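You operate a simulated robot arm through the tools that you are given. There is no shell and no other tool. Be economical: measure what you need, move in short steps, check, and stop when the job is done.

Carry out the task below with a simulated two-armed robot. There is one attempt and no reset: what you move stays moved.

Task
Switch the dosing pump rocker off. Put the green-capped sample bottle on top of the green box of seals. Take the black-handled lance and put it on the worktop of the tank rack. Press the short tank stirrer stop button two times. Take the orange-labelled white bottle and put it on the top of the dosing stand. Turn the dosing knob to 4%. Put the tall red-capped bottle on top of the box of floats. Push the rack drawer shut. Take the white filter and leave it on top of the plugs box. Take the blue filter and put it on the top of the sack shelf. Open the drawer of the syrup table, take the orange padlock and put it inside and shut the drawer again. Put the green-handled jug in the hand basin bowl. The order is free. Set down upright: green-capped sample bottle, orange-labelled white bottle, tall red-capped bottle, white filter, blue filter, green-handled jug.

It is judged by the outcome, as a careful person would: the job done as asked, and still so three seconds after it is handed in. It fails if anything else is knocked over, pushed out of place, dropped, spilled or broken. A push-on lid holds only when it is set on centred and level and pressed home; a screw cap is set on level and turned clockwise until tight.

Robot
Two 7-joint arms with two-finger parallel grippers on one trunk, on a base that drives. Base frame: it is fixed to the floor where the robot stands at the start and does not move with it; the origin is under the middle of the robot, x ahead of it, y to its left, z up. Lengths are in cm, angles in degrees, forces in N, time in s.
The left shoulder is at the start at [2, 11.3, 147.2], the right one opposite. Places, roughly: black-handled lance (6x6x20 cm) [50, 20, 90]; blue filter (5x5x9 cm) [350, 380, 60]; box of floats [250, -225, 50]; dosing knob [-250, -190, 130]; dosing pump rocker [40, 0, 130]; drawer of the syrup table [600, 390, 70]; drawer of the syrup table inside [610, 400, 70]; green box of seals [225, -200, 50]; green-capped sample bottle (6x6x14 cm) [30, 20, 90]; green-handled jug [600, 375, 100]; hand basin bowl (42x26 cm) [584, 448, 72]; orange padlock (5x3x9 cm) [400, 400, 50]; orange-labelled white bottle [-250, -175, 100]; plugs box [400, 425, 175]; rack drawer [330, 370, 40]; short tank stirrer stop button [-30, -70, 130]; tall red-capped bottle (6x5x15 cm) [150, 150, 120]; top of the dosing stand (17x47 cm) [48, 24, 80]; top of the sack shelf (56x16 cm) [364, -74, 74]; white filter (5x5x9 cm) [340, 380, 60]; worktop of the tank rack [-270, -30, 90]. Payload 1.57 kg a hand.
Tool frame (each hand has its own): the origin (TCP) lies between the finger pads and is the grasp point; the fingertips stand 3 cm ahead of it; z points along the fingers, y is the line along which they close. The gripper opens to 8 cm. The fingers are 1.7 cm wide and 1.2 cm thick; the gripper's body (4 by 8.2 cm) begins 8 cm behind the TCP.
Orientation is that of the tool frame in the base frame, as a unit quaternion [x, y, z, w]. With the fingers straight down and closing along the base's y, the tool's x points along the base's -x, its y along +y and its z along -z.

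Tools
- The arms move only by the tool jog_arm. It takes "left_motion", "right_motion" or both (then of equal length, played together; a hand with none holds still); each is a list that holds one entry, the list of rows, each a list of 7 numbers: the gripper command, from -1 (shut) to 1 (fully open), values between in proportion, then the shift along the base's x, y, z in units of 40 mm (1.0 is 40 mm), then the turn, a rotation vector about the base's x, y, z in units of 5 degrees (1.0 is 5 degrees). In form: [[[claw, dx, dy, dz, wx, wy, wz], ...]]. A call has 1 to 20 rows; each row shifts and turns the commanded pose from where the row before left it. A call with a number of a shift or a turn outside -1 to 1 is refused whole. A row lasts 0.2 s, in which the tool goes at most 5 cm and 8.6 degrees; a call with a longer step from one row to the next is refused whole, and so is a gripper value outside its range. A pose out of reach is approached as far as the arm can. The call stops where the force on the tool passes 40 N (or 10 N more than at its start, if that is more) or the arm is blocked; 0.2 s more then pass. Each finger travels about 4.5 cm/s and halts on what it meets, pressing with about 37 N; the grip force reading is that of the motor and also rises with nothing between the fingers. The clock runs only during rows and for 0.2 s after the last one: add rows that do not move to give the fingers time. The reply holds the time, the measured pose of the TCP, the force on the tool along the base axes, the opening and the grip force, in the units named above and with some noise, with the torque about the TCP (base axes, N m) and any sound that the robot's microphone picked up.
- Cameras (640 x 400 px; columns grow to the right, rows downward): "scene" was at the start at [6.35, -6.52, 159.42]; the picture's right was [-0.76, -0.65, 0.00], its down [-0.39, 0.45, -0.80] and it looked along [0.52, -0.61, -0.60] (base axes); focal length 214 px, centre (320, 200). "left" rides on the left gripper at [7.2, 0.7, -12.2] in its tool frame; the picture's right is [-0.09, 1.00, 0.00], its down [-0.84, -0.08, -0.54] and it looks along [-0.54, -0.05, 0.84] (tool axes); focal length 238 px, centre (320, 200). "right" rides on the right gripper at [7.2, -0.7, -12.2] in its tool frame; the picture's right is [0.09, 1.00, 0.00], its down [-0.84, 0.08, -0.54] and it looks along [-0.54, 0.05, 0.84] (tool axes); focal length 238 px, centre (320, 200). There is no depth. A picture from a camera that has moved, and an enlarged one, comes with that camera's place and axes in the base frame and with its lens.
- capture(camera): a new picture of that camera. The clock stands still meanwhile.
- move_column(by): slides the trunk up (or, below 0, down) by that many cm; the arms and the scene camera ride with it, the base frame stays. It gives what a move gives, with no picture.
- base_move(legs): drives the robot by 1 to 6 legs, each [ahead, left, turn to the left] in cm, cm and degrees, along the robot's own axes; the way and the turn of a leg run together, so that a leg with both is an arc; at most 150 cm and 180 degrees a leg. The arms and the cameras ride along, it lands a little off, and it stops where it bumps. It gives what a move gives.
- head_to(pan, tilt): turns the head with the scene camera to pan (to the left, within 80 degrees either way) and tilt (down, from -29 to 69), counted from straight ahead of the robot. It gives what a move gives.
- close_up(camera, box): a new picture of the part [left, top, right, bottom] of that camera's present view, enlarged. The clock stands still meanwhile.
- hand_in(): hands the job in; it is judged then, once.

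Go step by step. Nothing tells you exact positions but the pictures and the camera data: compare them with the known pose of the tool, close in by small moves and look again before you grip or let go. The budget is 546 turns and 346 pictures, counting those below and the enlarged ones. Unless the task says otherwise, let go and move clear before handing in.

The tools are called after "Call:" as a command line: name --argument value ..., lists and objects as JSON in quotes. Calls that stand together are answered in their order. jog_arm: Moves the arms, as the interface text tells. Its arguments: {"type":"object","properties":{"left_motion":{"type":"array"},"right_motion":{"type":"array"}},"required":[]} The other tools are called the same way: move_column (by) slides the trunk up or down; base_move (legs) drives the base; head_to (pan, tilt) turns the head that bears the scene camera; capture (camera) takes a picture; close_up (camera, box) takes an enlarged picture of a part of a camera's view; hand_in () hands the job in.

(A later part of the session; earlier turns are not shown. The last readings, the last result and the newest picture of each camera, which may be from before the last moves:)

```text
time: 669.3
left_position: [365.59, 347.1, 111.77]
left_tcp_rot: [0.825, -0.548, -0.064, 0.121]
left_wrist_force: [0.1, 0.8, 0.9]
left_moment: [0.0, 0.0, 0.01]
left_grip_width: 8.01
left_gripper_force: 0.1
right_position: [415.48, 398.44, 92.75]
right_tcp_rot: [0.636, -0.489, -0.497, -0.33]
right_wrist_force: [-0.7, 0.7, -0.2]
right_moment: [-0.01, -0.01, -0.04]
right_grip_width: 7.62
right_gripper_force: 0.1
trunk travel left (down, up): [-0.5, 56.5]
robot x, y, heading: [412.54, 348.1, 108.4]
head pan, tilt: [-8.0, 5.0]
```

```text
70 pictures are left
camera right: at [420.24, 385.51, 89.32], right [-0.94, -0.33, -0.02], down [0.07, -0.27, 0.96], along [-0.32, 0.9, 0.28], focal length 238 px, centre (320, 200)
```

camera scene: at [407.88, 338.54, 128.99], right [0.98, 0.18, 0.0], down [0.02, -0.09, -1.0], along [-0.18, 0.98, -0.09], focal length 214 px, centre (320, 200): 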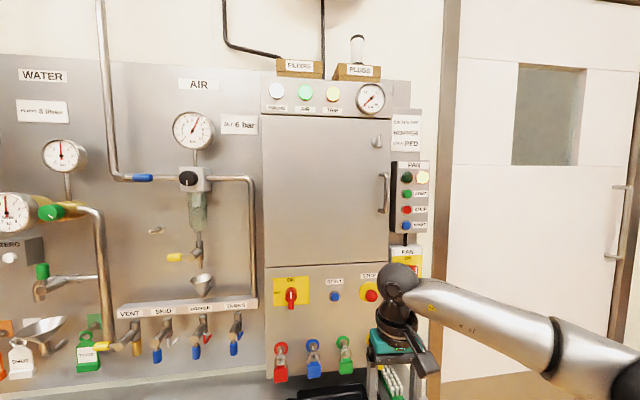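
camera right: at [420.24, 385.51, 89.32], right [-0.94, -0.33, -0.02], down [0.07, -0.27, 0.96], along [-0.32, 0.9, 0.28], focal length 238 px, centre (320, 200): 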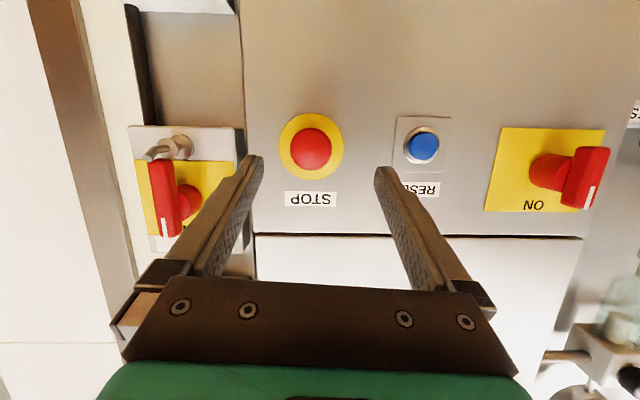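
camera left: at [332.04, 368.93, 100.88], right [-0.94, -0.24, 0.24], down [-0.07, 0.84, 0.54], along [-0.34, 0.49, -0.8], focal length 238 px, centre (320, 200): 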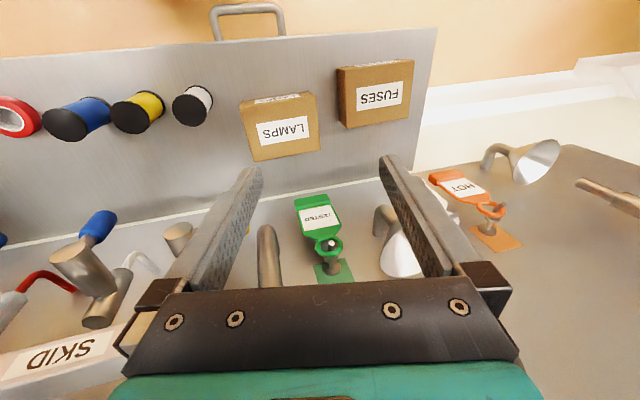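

I move along the tool axis so the head is between the pads.

Call:
jog_arm --right_motion '[[[0.9, -0.09, 0.43, -0.13, 0, 0, 0], [0.9, -0.09, 0.43, -0.13, 0, 0, 0], [0.9, -0.09, 0.43, -0.13, 0, 0, 0], [0.9, -0.09, 0.4, -0.12, 0, 0, 0], [0.9, 0, 0, 0, 0, 0, 0]]]'

Call:
capture --camera "right"

```text
time: 670.5
left_position: [365.6, 347.04, 111.74]
left_tcp_rot: [0.826, -0.547, -0.065, 0.121]
left_wrist_force: [-0.8, 0.3, 0.3]
left_moment: [0.02, 0.0, -0.01]
left_grip_width: 8.01
left_gripper_force: 0.0
right_position: [414.08, 405.29, 90.6]
right_tcp_rot: [0.637, -0.489, -0.497, -0.33]
right_wrist_force: [-0.5, 0.1, 0.0]
right_moment: [0.03, 0.0, -0.01]
right_grip_width: 7.63
right_gripper_force: 0.1
trunk travel left (down, up): [-0.5, 56.5]
robot x, y, heading: [412.57, 348.39, 108.3]
head pan, tilt: [-8.0, 5.0]
```

```text
69 pictures are left
camera right: at [418.78, 392.23, 87.27], right [-0.94, -0.33, -0.02], down [0.07, -0.27, 0.96], along [-0.32, 0.9, 0.28], focal length 238 px, centre (320, 200)
```

right: 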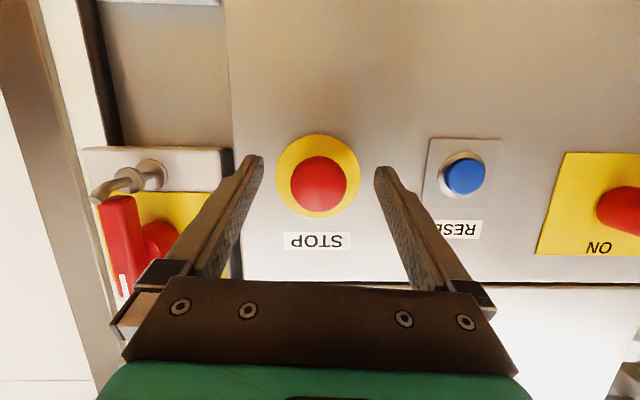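

I move 3.5 cm further, slightly up, then close and twist clockwise.

Call:
jog_arm --right_motion '[[[0.9, -0.14, 0.42, 0.18, 0, 0, 0], [0.9, -0.14, 0.42, 0.18, 0, 0, 0], [-1, 0, 0, 0, 0, 0, 0], [-1, 0, 0, 0, 0, 0, 0], [-1, 0, 0, 0, 0, 0, 0], [-1, 0, 0, 0, 0, 0, 0], [-1, 0, 0, 0, -0.31, 0.95, 0], [-1, 0, 0, 0, -0.31, 0.95, 0], [-1, 0, 0, 0, -0.31, 0.95, 0], [-1, 0, 0, 0, -0.31, 0.95, 0], [-1, 0, 0, 0, -0.31, 0.95, 0], [-1, 0, 0, 0, -0.31, 0.95, 0], [-1, 0, 0, 0, -0.31, 0.95, 0], [-1, 0, 0, 0, -0.31, 0.95, 0], [-1, 0, 0, 0, 0, 0, 0]]]'

Call:
capture --camera "right"

```text
time: 671.2
left_position: [365.71, 346.84, 111.74]
left_tcp_rot: [0.826, -0.547, -0.066, 0.121]
left_wrist_force: [0.0, 0.1, 0.2]
left_moment: [-0.02, 0.0, 0.0]
left_grip_width: 8.01
left_gripper_force: 0.1
right_position: [413.08, 408.02, 91.67]
right_tcp_rot: [0.639, -0.49, -0.495, -0.328]
right_wrist_force: [10.0, -19.8, 2.5]
right_moment: [0.05, 0.22, 0.47]
right_grip_width: 7.45
right_gripper_force: 17.8
trunk travel left (down, up): [-0.5, 56.5]
robot x, y, heading: [412.7, 348.35, 108.4]
head pan, tilt: [-8.0, 5.0]
stopped in row 3 (right hand): the force on the tool passed its limit at 45 N (the readings are from after the stop); the commanded pose is now the measured one
```

```text
68 pictures are left
camera right: at [417.81, 395.06, 88.5], right [-0.94, -0.33, -0.02], down [0.07, -0.26, 0.96], along [-0.33, 0.91, 0.27], focal length 238 px, centre (320, 200)
```

right: 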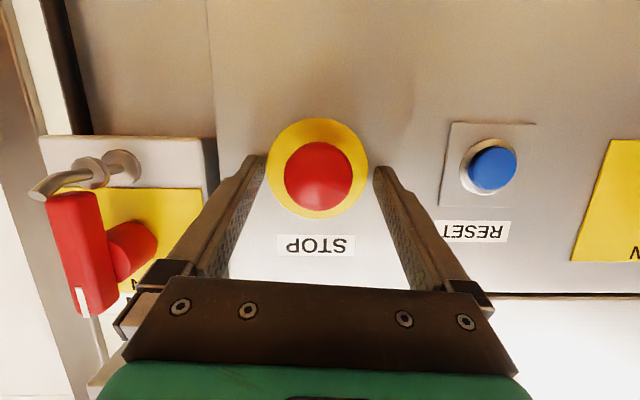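

The fingertips touch the panel around the head. I back off 0.5 cm, close and twist.

Call:
jog_arm --right_motion '[[[0.9, 0.05, -0.15, 0, 0, 0, 0], [-1, 0, 0, 0, 0, 0, 0], [-1, 0, 0, 0, 0, 0, 0], [-1, 0, 0, 0, 0, 0, 0], [-1, 0, 0, 0, 0, 0, 0], [-1, 0, 0, 0, -0.31, 0.95, 0], [-1, 0, 0, 0, -0.31, 0.95, 0], [-1, 0, 0, 0, -0.31, 0.95, 0], [-1, 0, 0, 0, -0.31, 0.95, 0], [-1, 0, 0, 0, -0.31, 0.95, 0], [-1, 0, 0, 0, -0.31, 0.95, 0], [-1, 0, 0, 0, -0.31, 0.95, 0], [-1, 0, 0, 0, -0.31, 0.95, 0], [-1, 0, 0, 0, 0, 0, 0]]]'

Call:
capture --camera "right"

```text
time: 674.2
left_position: [365.74, 347.04, 111.8]
left_tcp_rot: [0.825, -0.547, -0.066, 0.123]
left_wrist_force: [-0.8, 0.2, -0.2]
left_moment: [0.02, -0.04, 0.01]
left_grip_width: 8.0
left_gripper_force: 0.1
right_position: [413.49, 407.95, 91.27]
right_tcp_rot: [-0.474, 0.622, 0.618, 0.081]
right_wrist_force: [23.2, 0.8, -2.9]
right_moment: [0.61, -0.1, -0.19]
right_grip_width: 3.98
right_gripper_force: 45.5
trunk travel left (down, up): [-0.5, 56.5]
robot x, y, heading: [412.68, 348.19, 108.5]
head pan, tilt: [-8.0, 5.0]
```

```text
67 pictures are left
camera right: at [416.09, 394.14, 88.68], right [-0.74, -0.26, 0.63], down [0.66, -0.06, 0.75], along [-0.15, 0.96, 0.22], focal length 238 px, centre (320, 200)
```

right: 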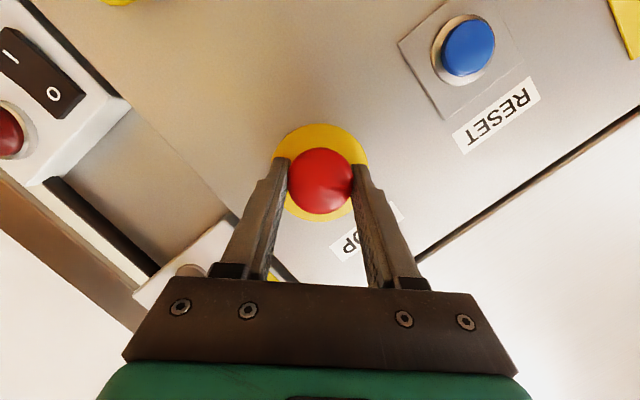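

I pull slightly outward too, listening for a click.

Call:
jog_arm --right_motion '[[[-1, 0, 0, 0, -0.31, 0.95, 0], [-1, 0, 0, 0, -0.31, 0.95, 0], [-1, 0.04, -0.12, 0, 0, 0, 0], [-1, 0.04, -0.12, 0, 0, 0, 0], [-1, 0.04, -0.12, 0, 0, 0, 0], [-1, 0, 0, 0, 0, 0, 0]]]'

```text
time: 675.6
left_position: [365.78, 347.16, 111.82]
left_tcp_rot: [0.825, -0.548, -0.065, 0.122]
left_wrist_force: [-0.7, 0.2, -2.1]
left_moment: [0.02, 0.01, 0.02]
left_grip_width: 8.0
left_gripper_force: 0.0
right_position: [413.66, 406.67, 91.07]
right_tcp_rot: [-0.423, 0.644, 0.637, 0.015]
right_wrist_force: [14.5, 6.2, -18.9]
right_moment: [0.01, 0.0, 0.26]
right_grip_width: 4.05
right_gripper_force: 44.8
trunk travel left (down, up): [-0.5, 56.5]
robot x, y, heading: [412.67, 347.89, 108.7]
head pan, tilt: [-8.0, 5.0]
heard: click
```

A click – probably released. I let go, back off, and check the lamps.

Call:
jog_arm --right_motion '[[[0.9, 0, 0, 0, 0, 0, 0], [0.9, 0, 0, 0, 0, 0, 0], [0.9, 0, 0, 0, 0, 0, 0], [0.9, 0.1, -0.4, 0, 0, 0, 0], [0.9, 0.13, -0.5, 0, 0, 0, 0]]]'

Call:
base_move --legs '[[-18, 0, 0]]'

Call:
head_to --pan 0 --tilt -22

Call:
capture --camera "scene"

```text
time: 676.8
left_position: [365.61, 347.03, 111.75]
left_tcp_rot: [0.826, -0.547, -0.065, 0.12]
left_wrist_force: [0.4, 0.3, 0.0]
left_moment: [0.02, 0.01, -0.03]
left_grip_width: 8.01
left_gripper_force: 0.0
right_position: [414.44, 402.72, 91.63]
right_tcp_rot: [-0.425, 0.64, 0.64, 0.016]
right_wrist_force: [0.4, 0.5, -0.1]
right_moment: [0.02, -0.02, 0.04]
right_grip_width: 7.59
right_gripper_force: 0.0
trunk travel left (down, up): [-0.5, 56.5]
robot x, y, heading: [412.94, 348.26, 108.7]
head pan, tilt: [-8.0, 5.0]
```

```text
time: 678.4
left_position: [371.43, 329.52, 111.67]
left_tcp_rot: [0.826, -0.548, -0.064, 0.121]
left_wrist_force: [0.2, 0.2, 0.6]
left_moment: [-0.01, 0.0, 0.0]
left_grip_width: 8.01
left_gripper_force: 0.1
right_position: [420.35, 385.28, 91.67]
right_tcp_rot: [-0.426, 0.638, 0.641, 0.014]
right_wrist_force: [-0.1, -0.6, -0.3]
right_moment: [0.01, 0.0, 0.0]
right_grip_width: 7.61
right_gripper_force: 0.1
trunk travel left (down, up): [-0.5, 56.5]
robot x, y, heading: [418.66, 330.75, 108.5]
head pan, tilt: [-8.0, 5.0]
```

```text
time: 679.3
left_position: [371.35, 329.51, 111.82]
left_tcp_rot: [0.826, -0.547, -0.064, 0.122]
left_wrist_force: [0.5, -0.1, 0.0]
left_moment: [0.01, -0.02, 0.03]
left_grip_width: 8.01
left_gripper_force: 0.1
right_position: [420.31, 385.25, 91.62]
right_tcp_rot: [-0.425, 0.639, 0.64, 0.015]
right_wrist_force: [-0.1, 0.2, 0.0]
right_moment: [0.02, 0.0, -0.02]
right_grip_width: 7.61
right_gripper_force: 0.0
trunk travel left (down, up): [-0.5, 56.5]
robot x, y, heading: [418.31, 330.94, 108.7]
head pan, tilt: [0.0, -22.0]
```

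```text
66 pictures are left
camera scene: at [415.53, 338.73, 116.48], right [0.95, 0.32, 0.0], down [-0.12, 0.35, -0.93], along [-0.3, 0.88, 0.37], focal length 214 px, centre (320, 200)
```

scene: 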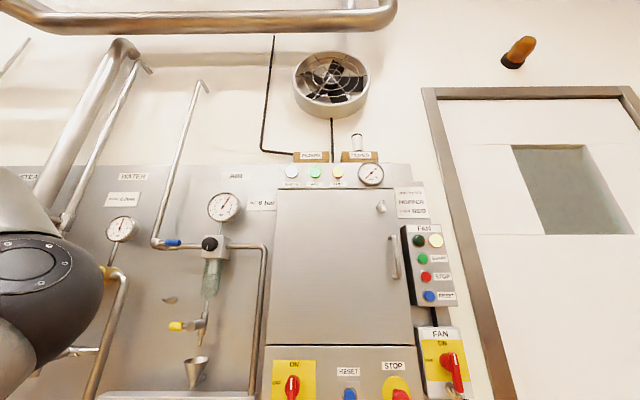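

TRIP still lit; with STOP released I press RESET again. I move over to it.

Call:
base_move --legs '[[0, 13.5, 0], [13, 0, 0]]'

Call:
jog_arm --right_motion '[[[-1, 0, 0, 0, 0, 0, 0], [-1, 0, 0, 0, 0, 0, 0], [-1, 0, 0, 0, 0, 0, 0], [-1, 0, 0, 0, 0, 0, 0], [-1, 0, 0, 0, 0, 0, 0]]]'

Call:
capture --camera "right"

```text
time: 681.5
left_position: [353.89, 337.59, 111.6]
left_tcp_rot: [0.826, -0.546, -0.065, 0.12]
left_wrist_force: [0.2, 0.7, 0.0]
left_moment: [0.02, -0.04, 0.04]
left_grip_width: 8.02
left_gripper_force: 0.0
right_position: [402.74, 393.38, 91.75]
right_tcp_rot: [-0.426, 0.639, 0.641, 0.014]
right_wrist_force: [-0.2, -0.6, -0.4]
right_moment: [0.0, 0.02, -0.01]
right_grip_width: 7.6
right_gripper_force: 0.0
trunk travel left (down, up): [-0.5, 56.5]
robot x, y, heading: [401.03, 339.06, 108.9]
head pan, tilt: [0.0, -22.0]
```

```text
time: 682.7
left_position: [353.85, 337.62, 111.69]
left_tcp_rot: [0.827, -0.546, -0.065, 0.12]
left_wrist_force: [-0.2, -0.5, -1.0]
left_moment: [-0.01, 0.01, 0.01]
left_grip_width: 8.0
left_gripper_force: 0.0
right_position: [402.77, 393.33, 91.69]
right_tcp_rot: [-0.425, 0.64, 0.641, 0.014]
right_wrist_force: [0.4, 0.1, -1.3]
right_moment: [-0.01, 0.02, -0.02]
right_grip_width: 0.0
right_gripper_force: 16.6
trunk travel left (down, up): [-0.5, 56.5]
robot x, y, heading: [401.33, 338.75, 108.8]
head pan, tilt: [0.0, -22.0]
```

```text
65 pictures are left
camera right: at [405.04, 379.56, 89.36], right [-0.62, -0.23, 0.75], down [0.78, -0.02, 0.63], along [-0.13, 0.97, 0.19], focal length 238 px, centre (320, 200)
```

right: 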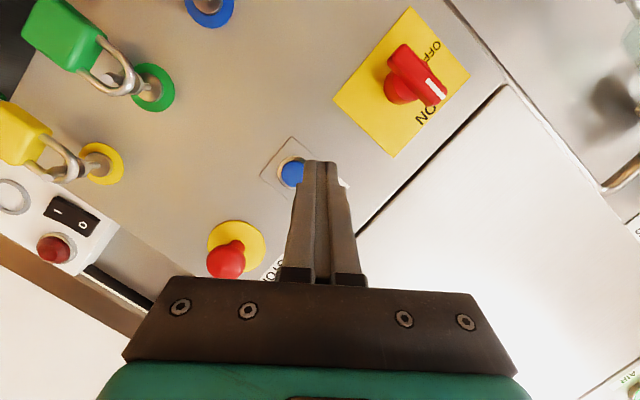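

STOP now stands out on its stem. RESET is at [400.8,405.5,90.5]; I align and press it.

Call:
jog_arm --right_motion '[[[-1, 0.6, 0.2, -0.15, 0, 0, 0], [-1, -0.1, 0.3, 0, 0, 0, 0], [-1, -0.1, 0.3, 0, 0, 0, 0], [-1, -0.1, 0.3, 0, 0, 0, 0], [-1, -0.1, 0.3, 0, 0, 0, 0], [-1, -0.1, 0.3, 0, 0, 0, 0], [-1, -0.1, 0.3, 0, 0, 0, 0], [-1, -0.04, 0.12, 0, 0, 0, 0], [-1, -0.04, 0.12, 0, 0, 0, 0], [-1, -0.04, 0.12, 0, 0, 0, 0], [-1, -0.04, 0.12, 0, 0, 0, 0], [-1, -0.04, 0.12, 0, 0, 0, 0]]]'

Call:
jog_arm --right_motion '[[[-1, 0.1, -0.4, 0, 0, 0, 0], [-1, 0.13, -0.5, 0, 0, 0, 0], [-1, 0.13, -0.5, 0, 0, 0, 0]]]'

Call:
capture --camera "scene"

```text
time: 685.3
left_position: [353.99, 337.47, 111.72]
left_tcp_rot: [0.827, -0.546, -0.065, 0.12]
left_wrist_force: [-0.6, 0.1, 0.2]
left_moment: [-0.01, -0.03, 0.02]
left_grip_width: 8.01
left_gripper_force: 0.0
right_position: [402.04, 403.67, 91.05]
right_tcp_rot: [-0.426, 0.639, 0.641, 0.014]
right_wrist_force: [3.4, -7.5, -0.7]
right_moment: [-0.03, 0.05, -0.05]
right_grip_width: 0.0
right_gripper_force: 20.6
trunk travel left (down, up): [-0.5, 56.5]
robot x, y, heading: [400.98, 338.48, 108.5]
head pan, tilt: [0.0, -22.0]
heard: click
```

```text
time: 686.1
left_position: [353.86, 337.48, 111.69]
left_tcp_rot: [0.827, -0.546, -0.065, 0.12]
left_wrist_force: [-0.3, -1.0, -0.4]
left_moment: [-0.04, 0.02, 0.01]
left_grip_width: 8.0
left_gripper_force: 0.0
right_position: [403.43, 398.39, 91.24]
right_tcp_rot: [-0.426, 0.638, 0.641, 0.014]
right_wrist_force: [-1.2, -0.4, -0.7]
right_moment: [-0.01, 0.01, -0.03]
right_grip_width: 0.0
right_gripper_force: 21.6
trunk travel left (down, up): [-0.5, 56.5]
robot x, y, heading: [401.08, 338.5, 108.5]
head pan, tilt: [0.0, -22.0]
```

```text
64 pictures are left
camera scene: at [398.01, 346.86, 116.48], right [0.95, 0.32, 0.0], down [-0.12, 0.35, -0.93], along [-0.3, 0.88, 0.37], focal length 214 px, centre (320, 200)
```

scene: 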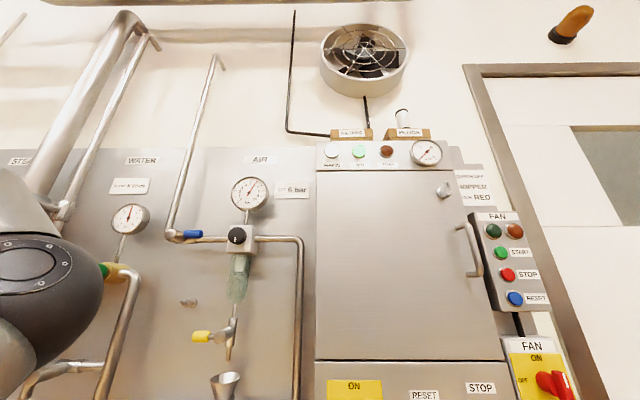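

TRIP and FAN lamps are dark again – the state is restored. Now I restore the right hand to a 20° forward tilt, clear of the panel, to look at the padlock.

Call:
base_move --legs '[[-20, 0, 0]]'

Call:
jog_arm --right_motion '[[[0.6, 0, 0, 0, 0.31, -0.95, 0], [0.6, 0, 0, 0, 0.31, -0.95, 0], [0.6, 0, 0, 0, 0.31, -0.95, 0], [0.6, 0, 0, 0, 0.31, -0.95, 0], [0.6, 0, 0, 0, 0.31, -0.95, 0], [0.6, 0, 0, 0, 0.31, -0.95, 0], [0.6, 0, 0, 0, 0.31, -0.95, 0], [0.6, 0, 0, 0, 0.31, -0.95, 0], [0.6, 0, 0, 0, 0.31, -0.95, 0], [0.6, 0, 0, 0, 0.31, -0.95, 0], [0.6, 0, 0, 0, 0, 0, 0]]]'

Call:
jog_arm --right_motion '[[[0.6, 0.06, -0.2, -0.3, -0.95, -0.31, 0], [0.6, 0.06, -0.2, -0.3, -0.95, -0.31, 0], [0.6, 0.06, -0.2, -0.3, -0.95, -0.31, 0], [0.6, 0.06, -0.2, -0.3, -0.95, -0.31, 0], [0.6, 0.06, -0.2, -0.3, -0.95, -0.31, 0], [0.6, 0.06, -0.2, -0.3, -0.95, -0.31, 0], [0.6, 0.06, -0.2, -0.3, -0.95, -0.31, 0], [0.6, 0.06, -0.2, -0.3, -0.95, -0.31, 0], [0.6, 0, 0, -0.3, -0.95, -0.31, 0], [0.6, 0, 0, -0.3, -0.95, -0.31, 0], [0.6, 0, 0, -0.3, -0.95, -0.31, 0], [0.6, 0, 0, 0, 0, 0, 0]]]'

Call:
base_move --legs '[[12, -4, 0]]'

Call:
capture --camera "right"

```text
time: 687.7
left_position: [360.27, 318.47, 111.62]
left_tcp_rot: [0.827, -0.545, -0.064, 0.121]
left_wrist_force: [0.4, 0.6, 0.9]
left_moment: [0.01, 0.0, -0.03]
left_grip_width: 8.0
left_gripper_force: 0.1
right_position: [409.64, 379.38, 91.12]
right_tcp_rot: [-0.426, 0.638, 0.641, 0.014]
right_wrist_force: [-1.1, -0.7, -1.0]
right_moment: [0.02, -0.03, -0.01]
right_grip_width: 0.0
right_gripper_force: 21.3
trunk travel left (down, up): [-0.5, 56.5]
robot x, y, heading: [407.33, 319.69, 108.8]
head pan, tilt: [0.0, -22.0]
```

```text
time: 690.1
left_position: [360.4, 318.48, 111.67]
left_tcp_rot: [0.827, -0.546, -0.064, 0.121]
left_wrist_force: [0.0, 0.7, 0.2]
left_moment: [-0.01, 0.04, -0.03]
left_grip_width: 7.99
left_gripper_force: 0.1
right_position: [409.75, 379.3, 91.02]
right_tcp_rot: [0.642, -0.489, -0.493, -0.325]
right_wrist_force: [-0.6, -0.3, 0.2]
right_moment: [0.0, -0.01, 0.0]
right_grip_width: 6.4
right_gripper_force: 0.1
trunk travel left (down, up): [-0.5, 56.5]
robot x, y, heading: [407.31, 319.66, 108.9]
head pan, tilt: [0.0, -22.0]
```

```text
time: 692.7
left_position: [360.36, 318.59, 111.66]
left_tcp_rot: [0.827, -0.545, -0.064, 0.121]
left_wrist_force: [0.4, -0.1, -1.0]
left_moment: [0.02, -0.02, -0.01]
left_grip_width: 7.97
left_gripper_force: 0.0
right_position: [411.47, 372.93, 78.0]
right_tcp_rot: [0.782, -0.604, -0.13, -0.076]
right_wrist_force: [1.0, -0.1, -0.5]
right_moment: [0.01, 0.01, 0.0]
right_grip_width: 6.39
right_gripper_force: 0.1
trunk travel left (down, up): [-0.5, 56.5]
robot x, y, heading: [407.39, 319.89, 108.8]
head pan, tilt: [0.0, -22.0]
```

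```text
time: 694.0
left_position: [360.29, 331.45, 111.78]
left_tcp_rot: [0.827, -0.545, -0.065, 0.121]
left_wrist_force: [0.5, 0.0, -0.1]
left_moment: [0.0, 0.0, 0.01]
left_grip_width: 8.01
left_gripper_force: 0.1
right_position: [411.48, 385.85, 77.83]
right_tcp_rot: [0.782, -0.605, -0.13, -0.077]
right_wrist_force: [0.0, 0.4, -0.1]
right_moment: [0.02, 0.0, 0.01]
right_grip_width: 6.4
right_gripper_force: 0.0
trunk travel left (down, up): [-0.5, 56.5]
robot x, y, heading: [407.42, 332.5, 108.8]
head pan, tilt: [0.0, -22.0]
```

```text
63 pictures are left
camera right: at [415.31, 375.89, 87.44], right [-0.94, -0.34, 0.01], down [-0.21, 0.6, 0.77], along [-0.27, 0.72, -0.64], focal length 238 px, centre (320, 200)
```

right: 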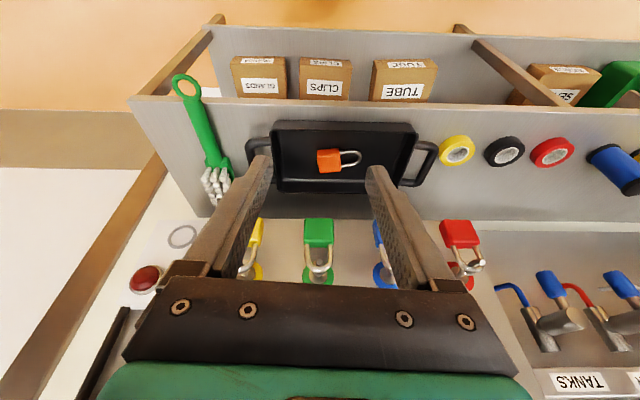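

The padlock is clearly visible in the tray. I zoom in on it.

Call:
close_up --camera "right" --box '[290, 135, 390, 195]'

```text
6.40 times, centred on (340, 165) of right
camera zoom: at [415.31, 375.89, 87.44], right [-0.94, -0.34, 0.01], down [-0.21, 0.6, 0.77], along [-0.27, 0.72, -0.64], focal length 1525 px, centre (192, 424)
```

zoom: 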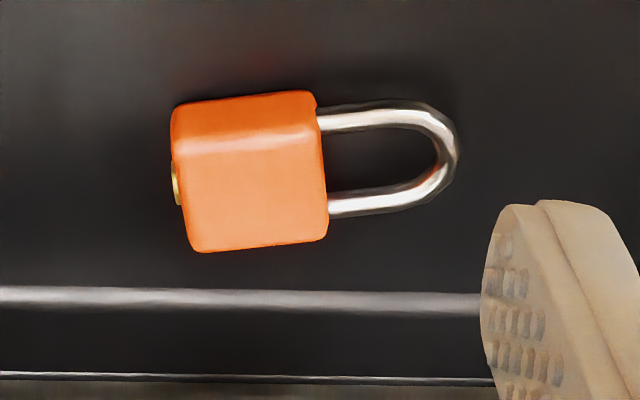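

The loop is large enough for a finger. I straighten the hand to vertical and position the left finger over the shackle loop, the right finger beyond the body.

Call:
base_move --legs '[[9, 2.6, 0]]'

Call:
jog_arm --right_motion '[[[0.49, -0.1, 0.4, -0.4, -0.95, -0.31, 0.3], [0.49, -0.1, 0.5, -0.4, -0.95, -0.31, 0.3], [0.49, -0.1, 0.5, -0.4, -0.95, -0.31, 0.2], [0.49, -0.1, 0.5, -0.4, -0.8, -0.26, 0], [0.49, -0.1, 0.2, -0.4, 0, 0, 0], [0.49, 0, 0, -0.4, 0, 0, 0], [0.49, 0, 0, 0, 0, 0, 0]]]'

Call:
capture --camera "right"

```text
time: 695.1
left_position: [355.05, 338.71, 111.75]
left_tcp_rot: [0.828, -0.544, -0.065, 0.122]
left_wrist_force: [-0.9, 0.8, -0.7]
left_moment: [-0.03, 0.05, -0.02]
left_grip_width: 8.0
left_gripper_force: 0.0
right_position: [406.18, 393.31, 77.97]
right_tcp_rot: [0.783, -0.604, -0.13, -0.077]
right_wrist_force: [-0.5, -1.0, -0.1]
right_moment: [-0.01, 0.03, -0.01]
right_grip_width: 6.43
right_gripper_force: 0.0
trunk travel left (down, up): [-0.5, 56.5]
robot x, y, heading: [401.87, 340.37, 108.9]
head pan, tilt: [0.0, -22.0]
```

```text
time: 696.7
left_position: [355.09, 338.73, 111.86]
left_tcp_rot: [0.827, -0.545, -0.065, 0.121]
left_wrist_force: [0.6, -0.6, -0.2]
left_moment: [-0.03, 0.06, -0.02]
left_grip_width: 8.03
left_gripper_force: 0.0
right_position: [404.2, 400.95, 68.33]
right_tcp_rot: [0.811, -0.585, 0.002, 0.023]
right_wrist_force: [-0.1, 0.4, 0.5]
right_moment: [0.0, -0.01, -0.01]
right_grip_width: 5.96
right_gripper_force: 0.1
right hand out of reach, approached as far as the arm can: row 5
trunk travel left (down, up): [-0.5, 56.5]
robot x, y, heading: [402.09, 340.04, 108.9]
head pan, tilt: [0.0, -22.0]
```

```text
61 pictures are left
camera right: at [407.47, 394.8, 80.84], right [-0.92, -0.4, 0.04], down [-0.33, 0.79, 0.52], along [-0.24, 0.46, -0.85], focal length 238 px, centre (320, 200)
```

right: 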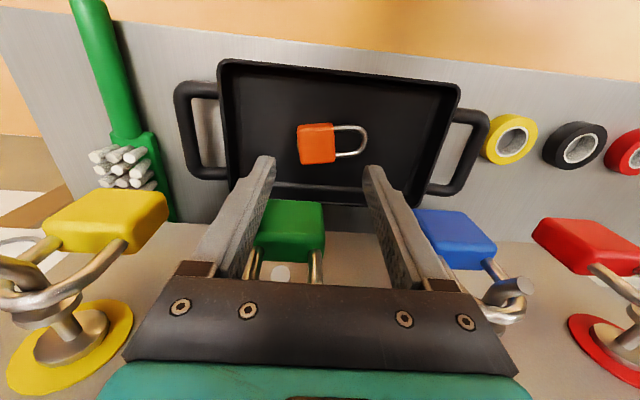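

A hanging lock is close behind. I'll hook the shackle loop with closed, slightly tilted fingers and drag the padlock toward me first.

Call:
jog_arm --right_motion '[[[0.49, 0.1, -0.5, 0, 0, 0, 0], [-1, -0.3, -0.2, 0, 0.95, 0.31, 0], [-1, -0.4, -0.1, 0, 0.95, 0.31, 0], [-1, -0.3, 0, 0, 0.95, 0.31, 0], [-1, 0, 0, 0, 0, 0, 0], [-1, 0, 0, -0.4, 0, 0, 0], [-1, 0, 0, 0, 0, 0, 0]]]'

Call:
capture --camera "right"

```text
time: 698.3
left_position: [355.07, 338.67, 111.72]
left_tcp_rot: [0.827, -0.545, -0.065, 0.121]
left_wrist_force: [0.5, -0.6, 1.9]
left_moment: [0.01, 0.01, 0.01]
left_grip_width: 8.0
left_gripper_force: 0.0
right_position: [400.96, 397.97, 66.97]
right_tcp_rot: [0.807, -0.579, -0.102, -0.054]
right_wrist_force: [-0.3, -0.3, -0.7]
right_moment: [0.0, 0.01, 0.0]
right_grip_width: 0.01
right_gripper_force: 21.1
trunk travel left (down, up): [-0.5, 56.5]
robot x, y, heading: [402.0, 340.51, 108.6]
head pan, tilt: [0.0, -22.0]
```

```text
60 pictures are left
camera right: at [405.01, 389.06, 77.22], right [-0.91, -0.41, 0.01], down [-0.28, 0.64, 0.72], along [-0.3, 0.65, -0.69], focal length 238 px, centre (320, 200)
```

right: 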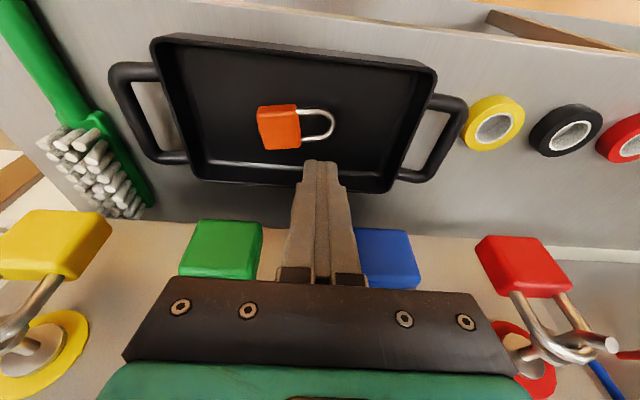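

The loop centre is at [400.0,400.3]. I move over it and go down into it.

Call:
jog_arm --right_motion '[[[-1, -0.16, 0.42, 0, 0, 0, 0], [-1, 0, 0, -0.6, 0, 0, 0], [-1, 0, 0, -0.6, 0, 0, 0], [-1, 0, 0, -0.6, 0, 0, 0], [-1, 0, 0, -0.4, 0, 0, 0], [-1, 0, 0, -0.15, 0, 0, 0], [-1, 0, 0, 0, 0, 0, 0]]]'

Call:
capture --camera "right"

```text
time: 699.9
left_position: [355.07, 338.78, 111.77]
left_tcp_rot: [0.827, -0.545, -0.064, 0.121]
left_wrist_force: [0.0, -0.1, 0.5]
left_moment: [0.01, 0.0, 0.02]
left_grip_width: 8.02
left_gripper_force: 0.1
right_position: [399.91, 399.87, 57.26]
right_tcp_rot: [0.808, -0.578, -0.102, -0.054]
right_wrist_force: [0.4, 0.1, -0.1]
right_moment: [-0.01, 0.01, 0.01]
right_grip_width: 0.04
right_gripper_force: 20.9
trunk travel left (down, up): [-0.5, 56.5]
robot x, y, heading: [402.0, 339.74, 108.9]
head pan, tilt: [0.0, -22.0]
```

```text
59 pictures are left
camera right: at [404.09, 390.84, 67.54], right [-0.91, -0.41, 0.01], down [-0.28, 0.64, 0.72], along [-0.3, 0.65, -0.69], focal length 238 px, centre (320, 200)
```

right: 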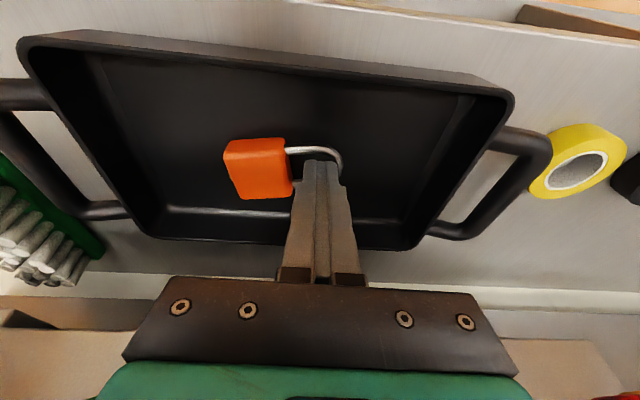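

The tip seems to be in the loop. I drag 3 cm toward me.

Call:
jog_arm --right_motion '[[[-1, 0, 0, -0.08, 0, 0, 0], [-1, 0.05, -0.15, 0, 0, 0, 0], [-1, 0.05, -0.15, 0, 0, 0, 0], [-1, 0.05, -0.15, 0, 0, 0, 0], [-1, 0.05, -0.15, 0, 0, 0, 0], [-1, 0.05, -0.15, 0, 0, 0, 0], [-1, 0, 0, 0, 0, 0, 0]]]'

Call:
capture --camera "right"

```text
time: 701.5
left_position: [354.98, 338.68, 111.71]
left_tcp_rot: [0.827, -0.545, -0.065, 0.121]
left_wrist_force: [0.4, 0.6, -0.7]
left_moment: [-0.02, 0.03, -0.04]
left_grip_width: 8.04
left_gripper_force: 0.0
right_position: [400.96, 396.69, 56.93]
right_tcp_rot: [0.807, -0.579, -0.102, -0.054]
right_wrist_force: [-0.1, 0.7, 1.3]
right_moment: [0.0, 0.01, 0.01]
right_grip_width: 0.01
right_gripper_force: 21.3
trunk travel left (down, up): [-0.5, 56.5]
robot x, y, heading: [402.01, 339.98, 108.7]
head pan, tilt: [0.0, -22.0]
```

```text
58 pictures are left
camera right: at [405.15, 387.7, 67.22], right [-0.91, -0.41, 0.01], down [-0.28, 0.64, 0.72], along [-0.3, 0.65, -0.69], focal length 238 px, centre (320, 200)
```

right: 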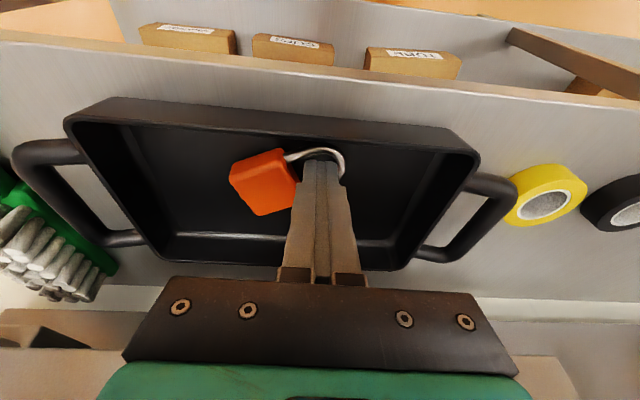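

The fingers are inside the loop, so I grip by opening them outward against shackle and body, and lift a little.

Call:
jog_arm --right_motion '[[[1, 0, 0, 0, 0, 0, 0], [1, 0, 0, 0, 0, 0, 0], [1, 0, 0, 0, 0, 0, 0], [1, 0, 0, 0, 0, 0, 0], [1, 0, 0, 0.2, 0, 0, 0], [1, 0, 0, 0.3, 0, 0, 0], [1, 0, 0, 0.3, 0, 0, 0], [1, 0, 0, 0, 0, 0, 0]]]'

Call:
capture --camera "right"

```text
time: 703.3
left_position: [355.01, 338.83, 111.64]
left_tcp_rot: [0.827, -0.545, -0.065, 0.121]
left_wrist_force: [0.3, 0.3, 0.3]
left_moment: [-0.02, -0.03, 0.02]
left_grip_width: 8.0
left_gripper_force: 0.0
right_position: [400.87, 396.57, 60.36]
right_tcp_rot: [0.807, -0.579, -0.102, -0.054]
right_wrist_force: [-0.5, 0.5, -1.1]
right_moment: [0.01, 0.0, 0.0]
right_grip_width: 8.01
right_gripper_force: 0.0
trunk travel left (down, up): [-0.5, 56.5]
robot x, y, heading: [401.67, 340.3, 108.8]
head pan, tilt: [0.0, -22.0]
```

```text
57 pictures are left
camera right: at [405.16, 387.57, 70.56], right [-0.91, -0.41, 0.01], down [-0.28, 0.64, 0.72], along [-0.3, 0.65, -0.69], focal length 238 px, centre (320, 200)
```

right: 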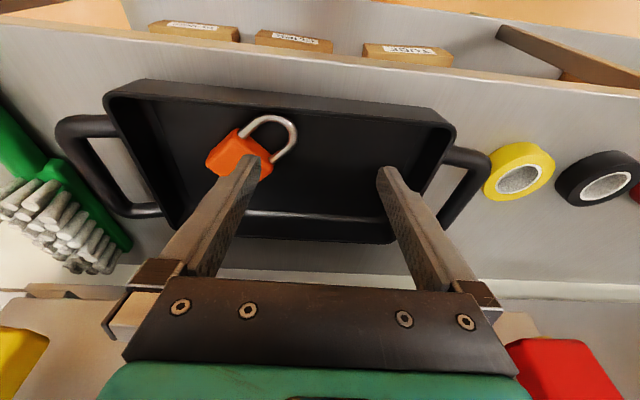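

The padlock slipped off but turned so its shackle points toward me. Now I can grip the body from the sides: raise, yaw -40°, and move over it.

Call:
jog_arm --right_motion '[[[1, 0, 0, 0.6, 0, 0, 0], [1, 0.1, -0.1, 0.4, -0.5, -0.16, -1], [1, 0.2, 0, 0, -0.5, -0.16, -1], [1, 0.2, 0, 0, -0.5, -0.16, -1], [1, 0.2, 0.1, 0, -0.5, -0.16, -1], [1, 0.2, 0.1, 0, 0, 0, -1], [1, 0.2, 0.2, 0, 0, 0, -1], [1, 0.1, 0.2, 0, 0, 0, -1], [1, 0.1, 0.2, 0, 0, 0, -1], [1, 0, 0, 0, 0, 0, 0]]]'

Call:
capture --camera "right"

```text
time: 705.2
left_position: [355.24, 338.52, 111.83]
left_tcp_rot: [0.828, -0.544, -0.064, 0.12]
left_wrist_force: [0.9, -0.9, -0.9]
left_moment: [0.01, 0.01, 0.02]
left_grip_width: 8.01
left_gripper_force: 0.0
right_position: [405.29, 398.15, 63.94]
right_tcp_rot: [-0.597, 0.802, 0.009, 0.012]
right_wrist_force: [-3.5, -12.1, 3.2]
right_moment: [1.37, -0.28, 0.07]
right_grip_width: 8.02
right_gripper_force: 0.0
trunk travel left (down, up): [-0.5, 56.5]
robot x, y, heading: [402.7, 339.53, 108.6]
head pan, tilt: [0.0, -22.0]
stopped in row 9 (right hand): the force on the tool passed its limit at 50 N (the readings are from after the stop); the commanded pose is now the measured one
```

```text
56 pictures are left
camera right: at [403.75, 390.56, 75.98], right [-0.98, 0.2, 0.0], down [0.16, 0.81, 0.57], along [0.11, 0.56, -0.82], focal length 238 px, centre (320, 200)
```

right: 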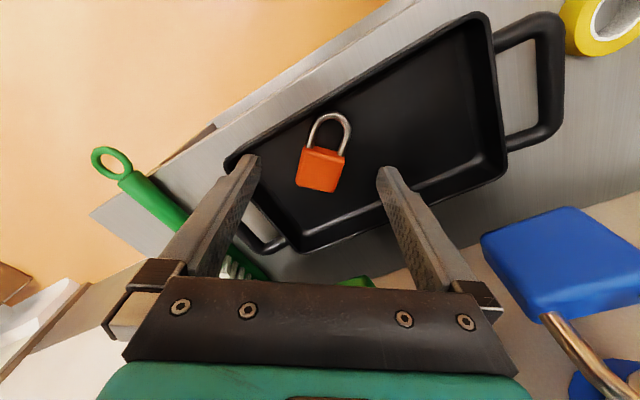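

The gripper body met a hanging lock. I back off 2 cm, tilt 25° forward and approach the padlock from lower in front.

Call:
jog_arm --right_motion '[[[1, 0.1, -0.4, 0, 0, 0, 0], [1, 0.05, -0.2, 0, 0.95, 0.31, 0], [1, 0, 0, 0, 0.95, 0.31, 0], [1, 0, 0, 0, 0.95, 0.31, 0], [1, 0, 0, 0, 0.95, 0.31, 0], [1, 0, 0, 0, 0.95, 0.31, 0], [1, 0, 0.3, -0.3, 0, 0, 0], [1, 0, 0.3, -0.3, 0, 0, 0], [1, 0, 0, 0, 0, 0, 0]]]'

Call:
capture --camera "right"

```text
time: 707.2
left_position: [355.11, 338.72, 111.78]
left_tcp_rot: [0.827, -0.545, -0.064, 0.121]
left_wrist_force: [0.6, -0.4, -0.8]
left_moment: [0.01, -0.04, -0.01]
left_grip_width: 8.02
left_gripper_force: 0.0
right_position: [405.92, 398.25, 61.58]
right_tcp_rot: [-0.577, 0.784, 0.214, 0.082]
right_wrist_force: [0.8, -0.7, -0.7]
right_moment: [0.01, 0.05, -0.01]
right_grip_width: 8.0
right_gripper_force: 0.0
trunk travel left (down, up): [-0.5, 56.5]
robot x, y, heading: [402.23, 339.76, 108.8]
head pan, tilt: [0.0, -22.0]
```

```text
55 pictures are left
camera right: at [405.83, 386.55, 69.72], right [-0.97, 0.16, 0.21], down [0.26, 0.51, 0.82], along [0.03, 0.84, -0.54], focal length 238 px, centre (320, 200)
```

right: 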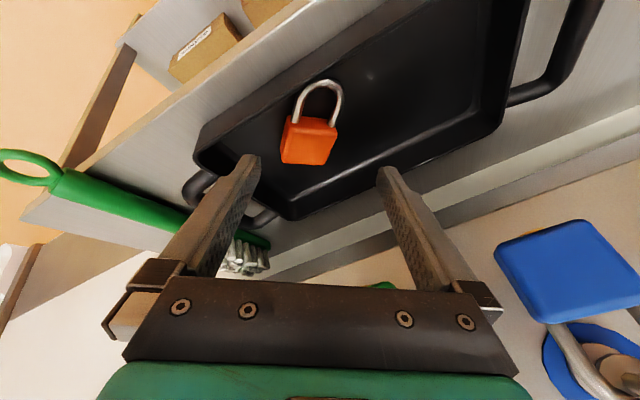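

The padlock body is at [406.1,400.0]. I lower around it and close.

Call:
jog_arm --right_motion '[[[1, 0.05, 0.35, -0.4, 0, 0, 0], [1, 0, 0, -0.4, 0, 0, 0], [1, 0, 0, -0.25, 0, 0, 0], [1, 0, 0, -0.1, 0, 0, 0], [-1, 0, 0, 0, 0, 0, 0], [-1, 0, 0, 0, 0, 0, 0], [-1, 0, 0, 0, 0, 0, 0], [-1, 0, 0, 0, 0, 0, 0], [-1, 0, 0, 0, 0, 0, 0], [-1, 0, 0, 0, 0, 0, 0]]]'

Call:
jog_arm --right_motion '[[[-1, 0, 0, 0.3, 0, 0, 0], [-1, 0.05, -0.15, 0.4, 0, 0, 0], [-1, 0.05, -0.2, 0.4, 0, 0, 0], [-1, 0.1, -0.3, 0.4, 0, 0, 0]]]'

Call:
capture --camera "right"

```text
time: 709.4
left_position: [354.96, 338.66, 111.77]
left_tcp_rot: [0.828, -0.544, -0.065, 0.121]
left_wrist_force: [-0.5, -0.2, 0.7]
left_moment: [0.03, 0.0, -0.01]
left_grip_width: 7.99
left_gripper_force: 0.2
right_position: [406.17, 399.61, 57.02]
right_tcp_rot: [-0.578, 0.783, 0.215, 0.081]
right_wrist_force: [-0.4, 0.0, 2.1]
right_moment: [-0.03, 0.0, -0.02]
right_grip_width: 4.57
right_gripper_force: 36.9
trunk travel left (down, up): [-0.5, 56.5]
robot x, y, heading: [402.43, 340.14, 108.8]
head pan, tilt: [0.0, -22.0]
```

```text
time: 710.4
left_position: [354.94, 338.62, 111.7]
left_tcp_rot: [0.827, -0.544, -0.065, 0.121]
left_wrist_force: [-0.5, 0.4, -0.6]
left_moment: [0.04, 0.0, 0.0]
left_grip_width: 8.0
left_gripper_force: 0.0
right_position: [406.97, 397.06, 63.05]
right_tcp_rot: [-0.578, 0.783, 0.215, 0.083]
right_wrist_force: [0.6, -0.5, -1.1]
right_moment: [-0.04, -0.01, -0.04]
right_grip_width: 4.45
right_gripper_force: 37.0
trunk travel left (down, up): [-0.5, 56.5]
robot x, y, heading: [402.24, 340.27, 108.6]
head pan, tilt: [0.0, -22.0]
```

```text
54 pictures are left
camera right: at [406.91, 385.37, 71.13], right [-0.97, 0.16, 0.21], down [0.26, 0.51, 0.82], along [0.03, 0.84, -0.54], focal length 238 px, centre (320, 200)
```

right: 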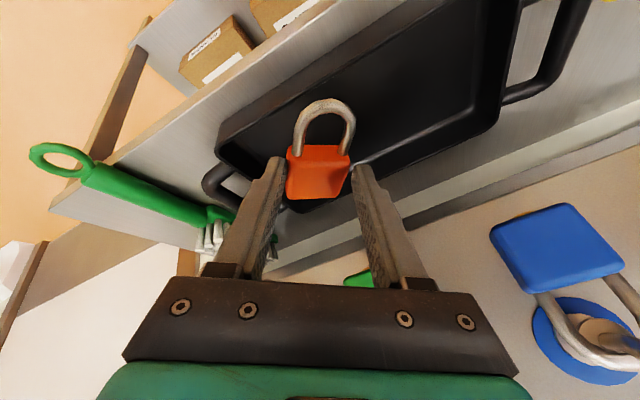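

Padlock secured. I back off, raise the trunk, turn to heading 0 and drive to the syrup table.

Call:
base_move --legs '[[-35, 0, 0]]'

Call:
move_column --by 38

Call:
base_move --legs '[[0, 0, -108], [90, 40, 0]]'

Call:
head_to --pan 10 --tilt 25

Call:
capture --camera "scene"

```text
time: 712.7
left_position: [366.26, 305.65, 111.71]
left_tcp_rot: [0.825, -0.548, -0.065, 0.121]
left_wrist_force: [0.4, 0.1, 0.7]
left_moment: [-0.01, -0.02, 0.0]
left_grip_width: 8.01
left_gripper_force: 0.0
right_position: [418.69, 363.62, 63.05]
right_tcp_rot: [-0.576, 0.784, 0.215, 0.082]
right_wrist_force: [-1.2, -0.4, -0.5]
right_moment: [-0.01, 0.0, 0.02]
right_grip_width: 4.42
right_gripper_force: 37.8
trunk travel left (down, up): [-0.5, 56.5]
robot x, y, heading: [413.09, 306.72, 108.4]
head pan, tilt: [0.0, -22.0]
```

```text
time: 716.3
left_position: [366.38, 305.58, 149.73]
left_tcp_rot: [0.826, -0.547, -0.065, 0.121]
left_wrist_force: [-0.2, -0.4, -0.6]
left_moment: [0.04, -0.01, -0.01]
left_grip_width: 8.02
left_gripper_force: 0.0
right_position: [418.53, 363.75, 101.04]
right_tcp_rot: [-0.576, 0.785, 0.215, 0.082]
right_wrist_force: [-0.3, 0.8, -1.3]
right_moment: [-0.01, 0.03, -0.02]
right_grip_width: 4.41
right_gripper_force: 36.9
trunk travel left (down, up): [-38.5, 18.5]
robot x, y, heading: [413.19, 306.71, 108.6]
head pan, tilt: [0.0, -22.0]
```

```text
time: 725.9
left_position: [515.45, 392.58, 149.7]
left_tcp_rot: [-0.043, 0.99, 0.135, -0.019]
left_wrist_force: [0.3, 0.2, -0.4]
left_moment: [-0.02, 0.02, 0.0]
left_grip_width: 7.98
left_gripper_force: 0.1
right_position: [554.61, 324.84, 101.06]
right_tcp_rot: [0.296, 0.927, 0.059, 0.221]
right_wrist_force: [0.5, -0.3, -1.0]
right_moment: [-0.01, 0.05, -0.02]
right_grip_width: 4.41
right_gripper_force: 37.0
trunk travel left (down, up): [-38.5, 18.5]
robot x, y, heading: [502.0, 347.23, 0.7]
head pan, tilt: [0.0, -22.0]
```

```text
time: 727.1
left_position: [515.36, 392.53, 149.74]
left_tcp_rot: [-0.043, 0.99, 0.136, -0.02]
left_wrist_force: [0.6, 0.1, 0.4]
left_moment: [0.02, 0.02, 0.04]
left_grip_width: 8.0
left_gripper_force: 0.1
right_position: [554.55, 324.93, 101.11]
right_tcp_rot: [0.297, 0.927, 0.06, 0.221]
right_wrist_force: [0.6, -0.4, -0.9]
right_moment: [-0.01, -0.01, 0.01]
right_grip_width: 4.39
right_gripper_force: 37.1
trunk travel left (down, up): [-38.5, 18.5]
robot x, y, heading: [501.95, 347.55, 0.6]
head pan, tilt: [10.0, 25.0]
```

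```text
53 pictures are left
camera scene: at [511.63, 349.16, 147.26], right [0.18, -0.98, 0.0], down [-0.41, -0.08, -0.91], along [0.89, 0.17, -0.42], focal length 214 px, centre (320, 200)
```

scene: 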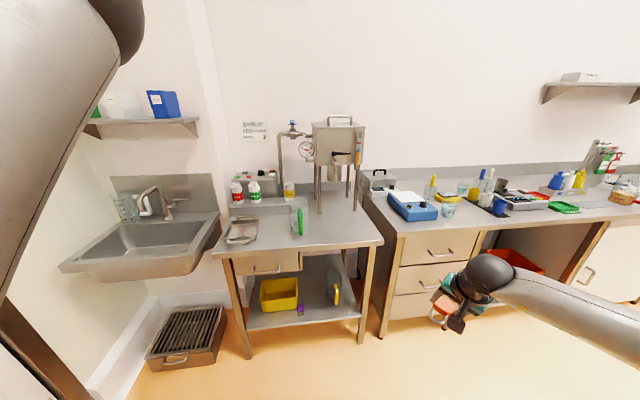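

The syrup table (drawer left, jug on top) and the basin are visible; the table is skewed ~17°. I turn to face it and approach its right-front area to set the padlock down temporarily.

Call:
base_move --legs '[[0, 0, 16.5], [46, -15.5, 0]]'

Call:
head_to --pan -5 --tilt 40

Call:
capture --camera "scene"

```text
time: 730.9
left_position: [549.9, 394.12, 149.77]
left_tcp_rot: [-0.194, 0.971, 0.132, -0.04]
left_wrist_force: [-0.3, 0.3, 0.2]
left_moment: [0.0, 0.0, -0.01]
left_grip_width: 8.01
left_gripper_force: 0.1
right_position: [607.75, 341.64, 100.9]
right_tcp_rot: [0.151, 0.962, 0.092, 0.21]
right_wrist_force: [0.8, -0.1, -0.6]
right_moment: [-0.02, 0.04, -0.01]
right_grip_width: 4.4
right_gripper_force: 36.9
trunk travel left (down, up): [-38.5, 18.5]
robot x, y, heading: [550.93, 347.23, 18.5]
head pan, tilt: [10.0, 25.0]
```

```text
time: 731.7
left_position: [549.82, 394.13, 149.78]
left_tcp_rot: [-0.194, 0.971, 0.132, -0.038]
left_wrist_force: [-0.7, -0.4, -0.3]
left_moment: [-0.02, 0.01, 0.01]
left_grip_width: 8.0
left_gripper_force: 0.0
right_position: [607.73, 341.52, 100.99]
right_tcp_rot: [0.151, 0.962, 0.092, 0.21]
right_wrist_force: [0.5, -0.4, -2.1]
right_moment: [-0.02, 0.04, -0.02]
right_grip_width: 4.38
right_gripper_force: 37.0
trunk travel left (down, up): [-38.5, 18.5]
robot x, y, heading: [550.87, 347.1, 18.2]
head pan, tilt: [-5.0, 40.0]
```

```text
52 pictures are left
camera scene: at [559.62, 349.39, 144.93], right [0.23, -0.97, 0.0], down [-0.63, -0.15, -0.77], along [0.75, 0.18, -0.64], focal length 214 px, centre (320, 200)
```

scene: 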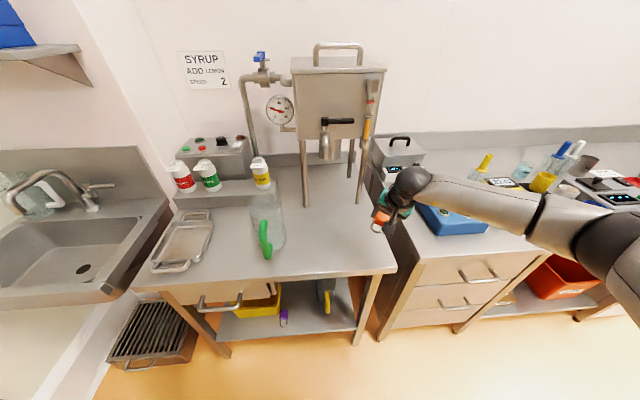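

Table top z≈84. I shift left 14 cm, lower and set the padlock down on the free front-right area.

Call:
base_move --legs '[[0, 14, 0]]'

Call:
move_column --by -11

Call:
jog_arm --right_motion '[[[-1, 0, 0, -0.15, 0, 0, 0], [-1, 0, 0, -0.1, 0, 0, 0], [-1, 0, 0, -0.1, 0, 0, 0], [-1, 0, 0, -0.1, 0, 0, 0], [-1, 0, 0, -0.1, 0, 0, 0], [-1, 0, 0, -0.1, 0, 0, 0], [-1, 0, 0, 0, 0, 0, 0]]]'

Call:
capture --camera "right"

```text
time: 733.0
left_position: [545.39, 407.78, 149.61]
left_tcp_rot: [-0.194, 0.971, 0.132, -0.039]
left_wrist_force: [-0.6, 1.0, 0.0]
left_moment: [-0.02, 0.01, 0.01]
left_grip_width: 7.98
left_gripper_force: 0.0
right_position: [603.22, 355.09, 101.09]
right_tcp_rot: [0.152, 0.962, 0.091, 0.21]
right_wrist_force: [0.3, 0.2, -0.6]
right_moment: [-0.02, 0.01, 0.01]
right_grip_width: 4.37
right_gripper_force: 37.1
trunk travel left (down, up): [-38.5, 18.5]
robot x, y, heading: [546.5, 360.42, 18.0]
head pan, tilt: [-5.0, 40.0]
```

```text
time: 734.4
left_position: [545.37, 407.61, 138.84]
left_tcp_rot: [-0.194, 0.971, 0.132, -0.038]
left_wrist_force: [1.0, 0.0, -1.1]
left_moment: [-0.01, 0.01, 0.02]
left_grip_width: 8.01
left_gripper_force: 0.0
right_position: [603.45, 355.03, 90.56]
right_tcp_rot: [0.152, 0.96, 0.097, 0.215]
right_wrist_force: [-0.4, -0.9, 26.0]
right_moment: [-0.44, 0.05, 0.0]
right_grip_width: 4.4
right_gripper_force: 36.6
trunk travel left (down, up): [-27.5, 29.5]
robot x, y, heading: [546.57, 360.31, 18.0]
head pan, tilt: [-5.0, 40.0]
```

```text
time: 734.9
left_position: [545.61, 407.6, 138.79]
left_tcp_rot: [-0.194, 0.971, 0.133, -0.039]
left_wrist_force: [0.6, 0.4, 0.5]
left_moment: [-0.01, 0.05, 0.02]
left_grip_width: 8.02
left_gripper_force: 0.1
right_position: [603.86, 355.11, 90.31]
right_tcp_rot: [0.152, 0.959, 0.1, 0.219]
right_wrist_force: [-2.6, -0.1, 10.7]
right_moment: [-0.24, 0.16, -0.09]
right_grip_width: 4.46
right_gripper_force: 37.0
trunk travel left (down, up): [-27.5, 29.5]
robot x, y, heading: [545.94, 360.7, 18.1]
head pan, tilt: [-5.0, 40.0]
stopped in row 2 (right hand): the force on the tool passed its limit at 42 N (the readings are from after the stop); the commanded pose is now the measured one
```

```text
51 pictures are left
camera right: at [592.16, 355.41, 98.3], right [0.17, 0.96, 0.22], down [0.49, -0.28, 0.82], along [0.85, -0.03, -0.52], focal length 238 px, centre (320, 200)
```

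right: 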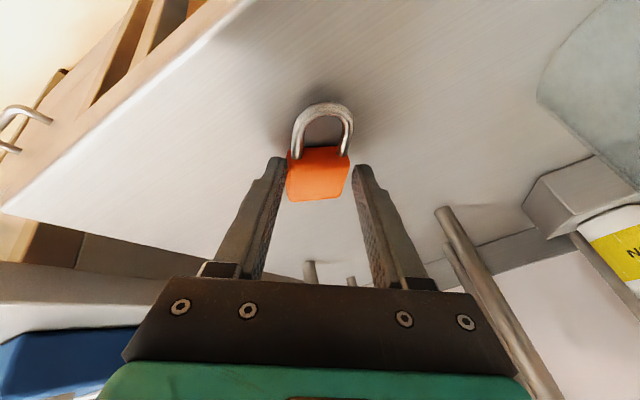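

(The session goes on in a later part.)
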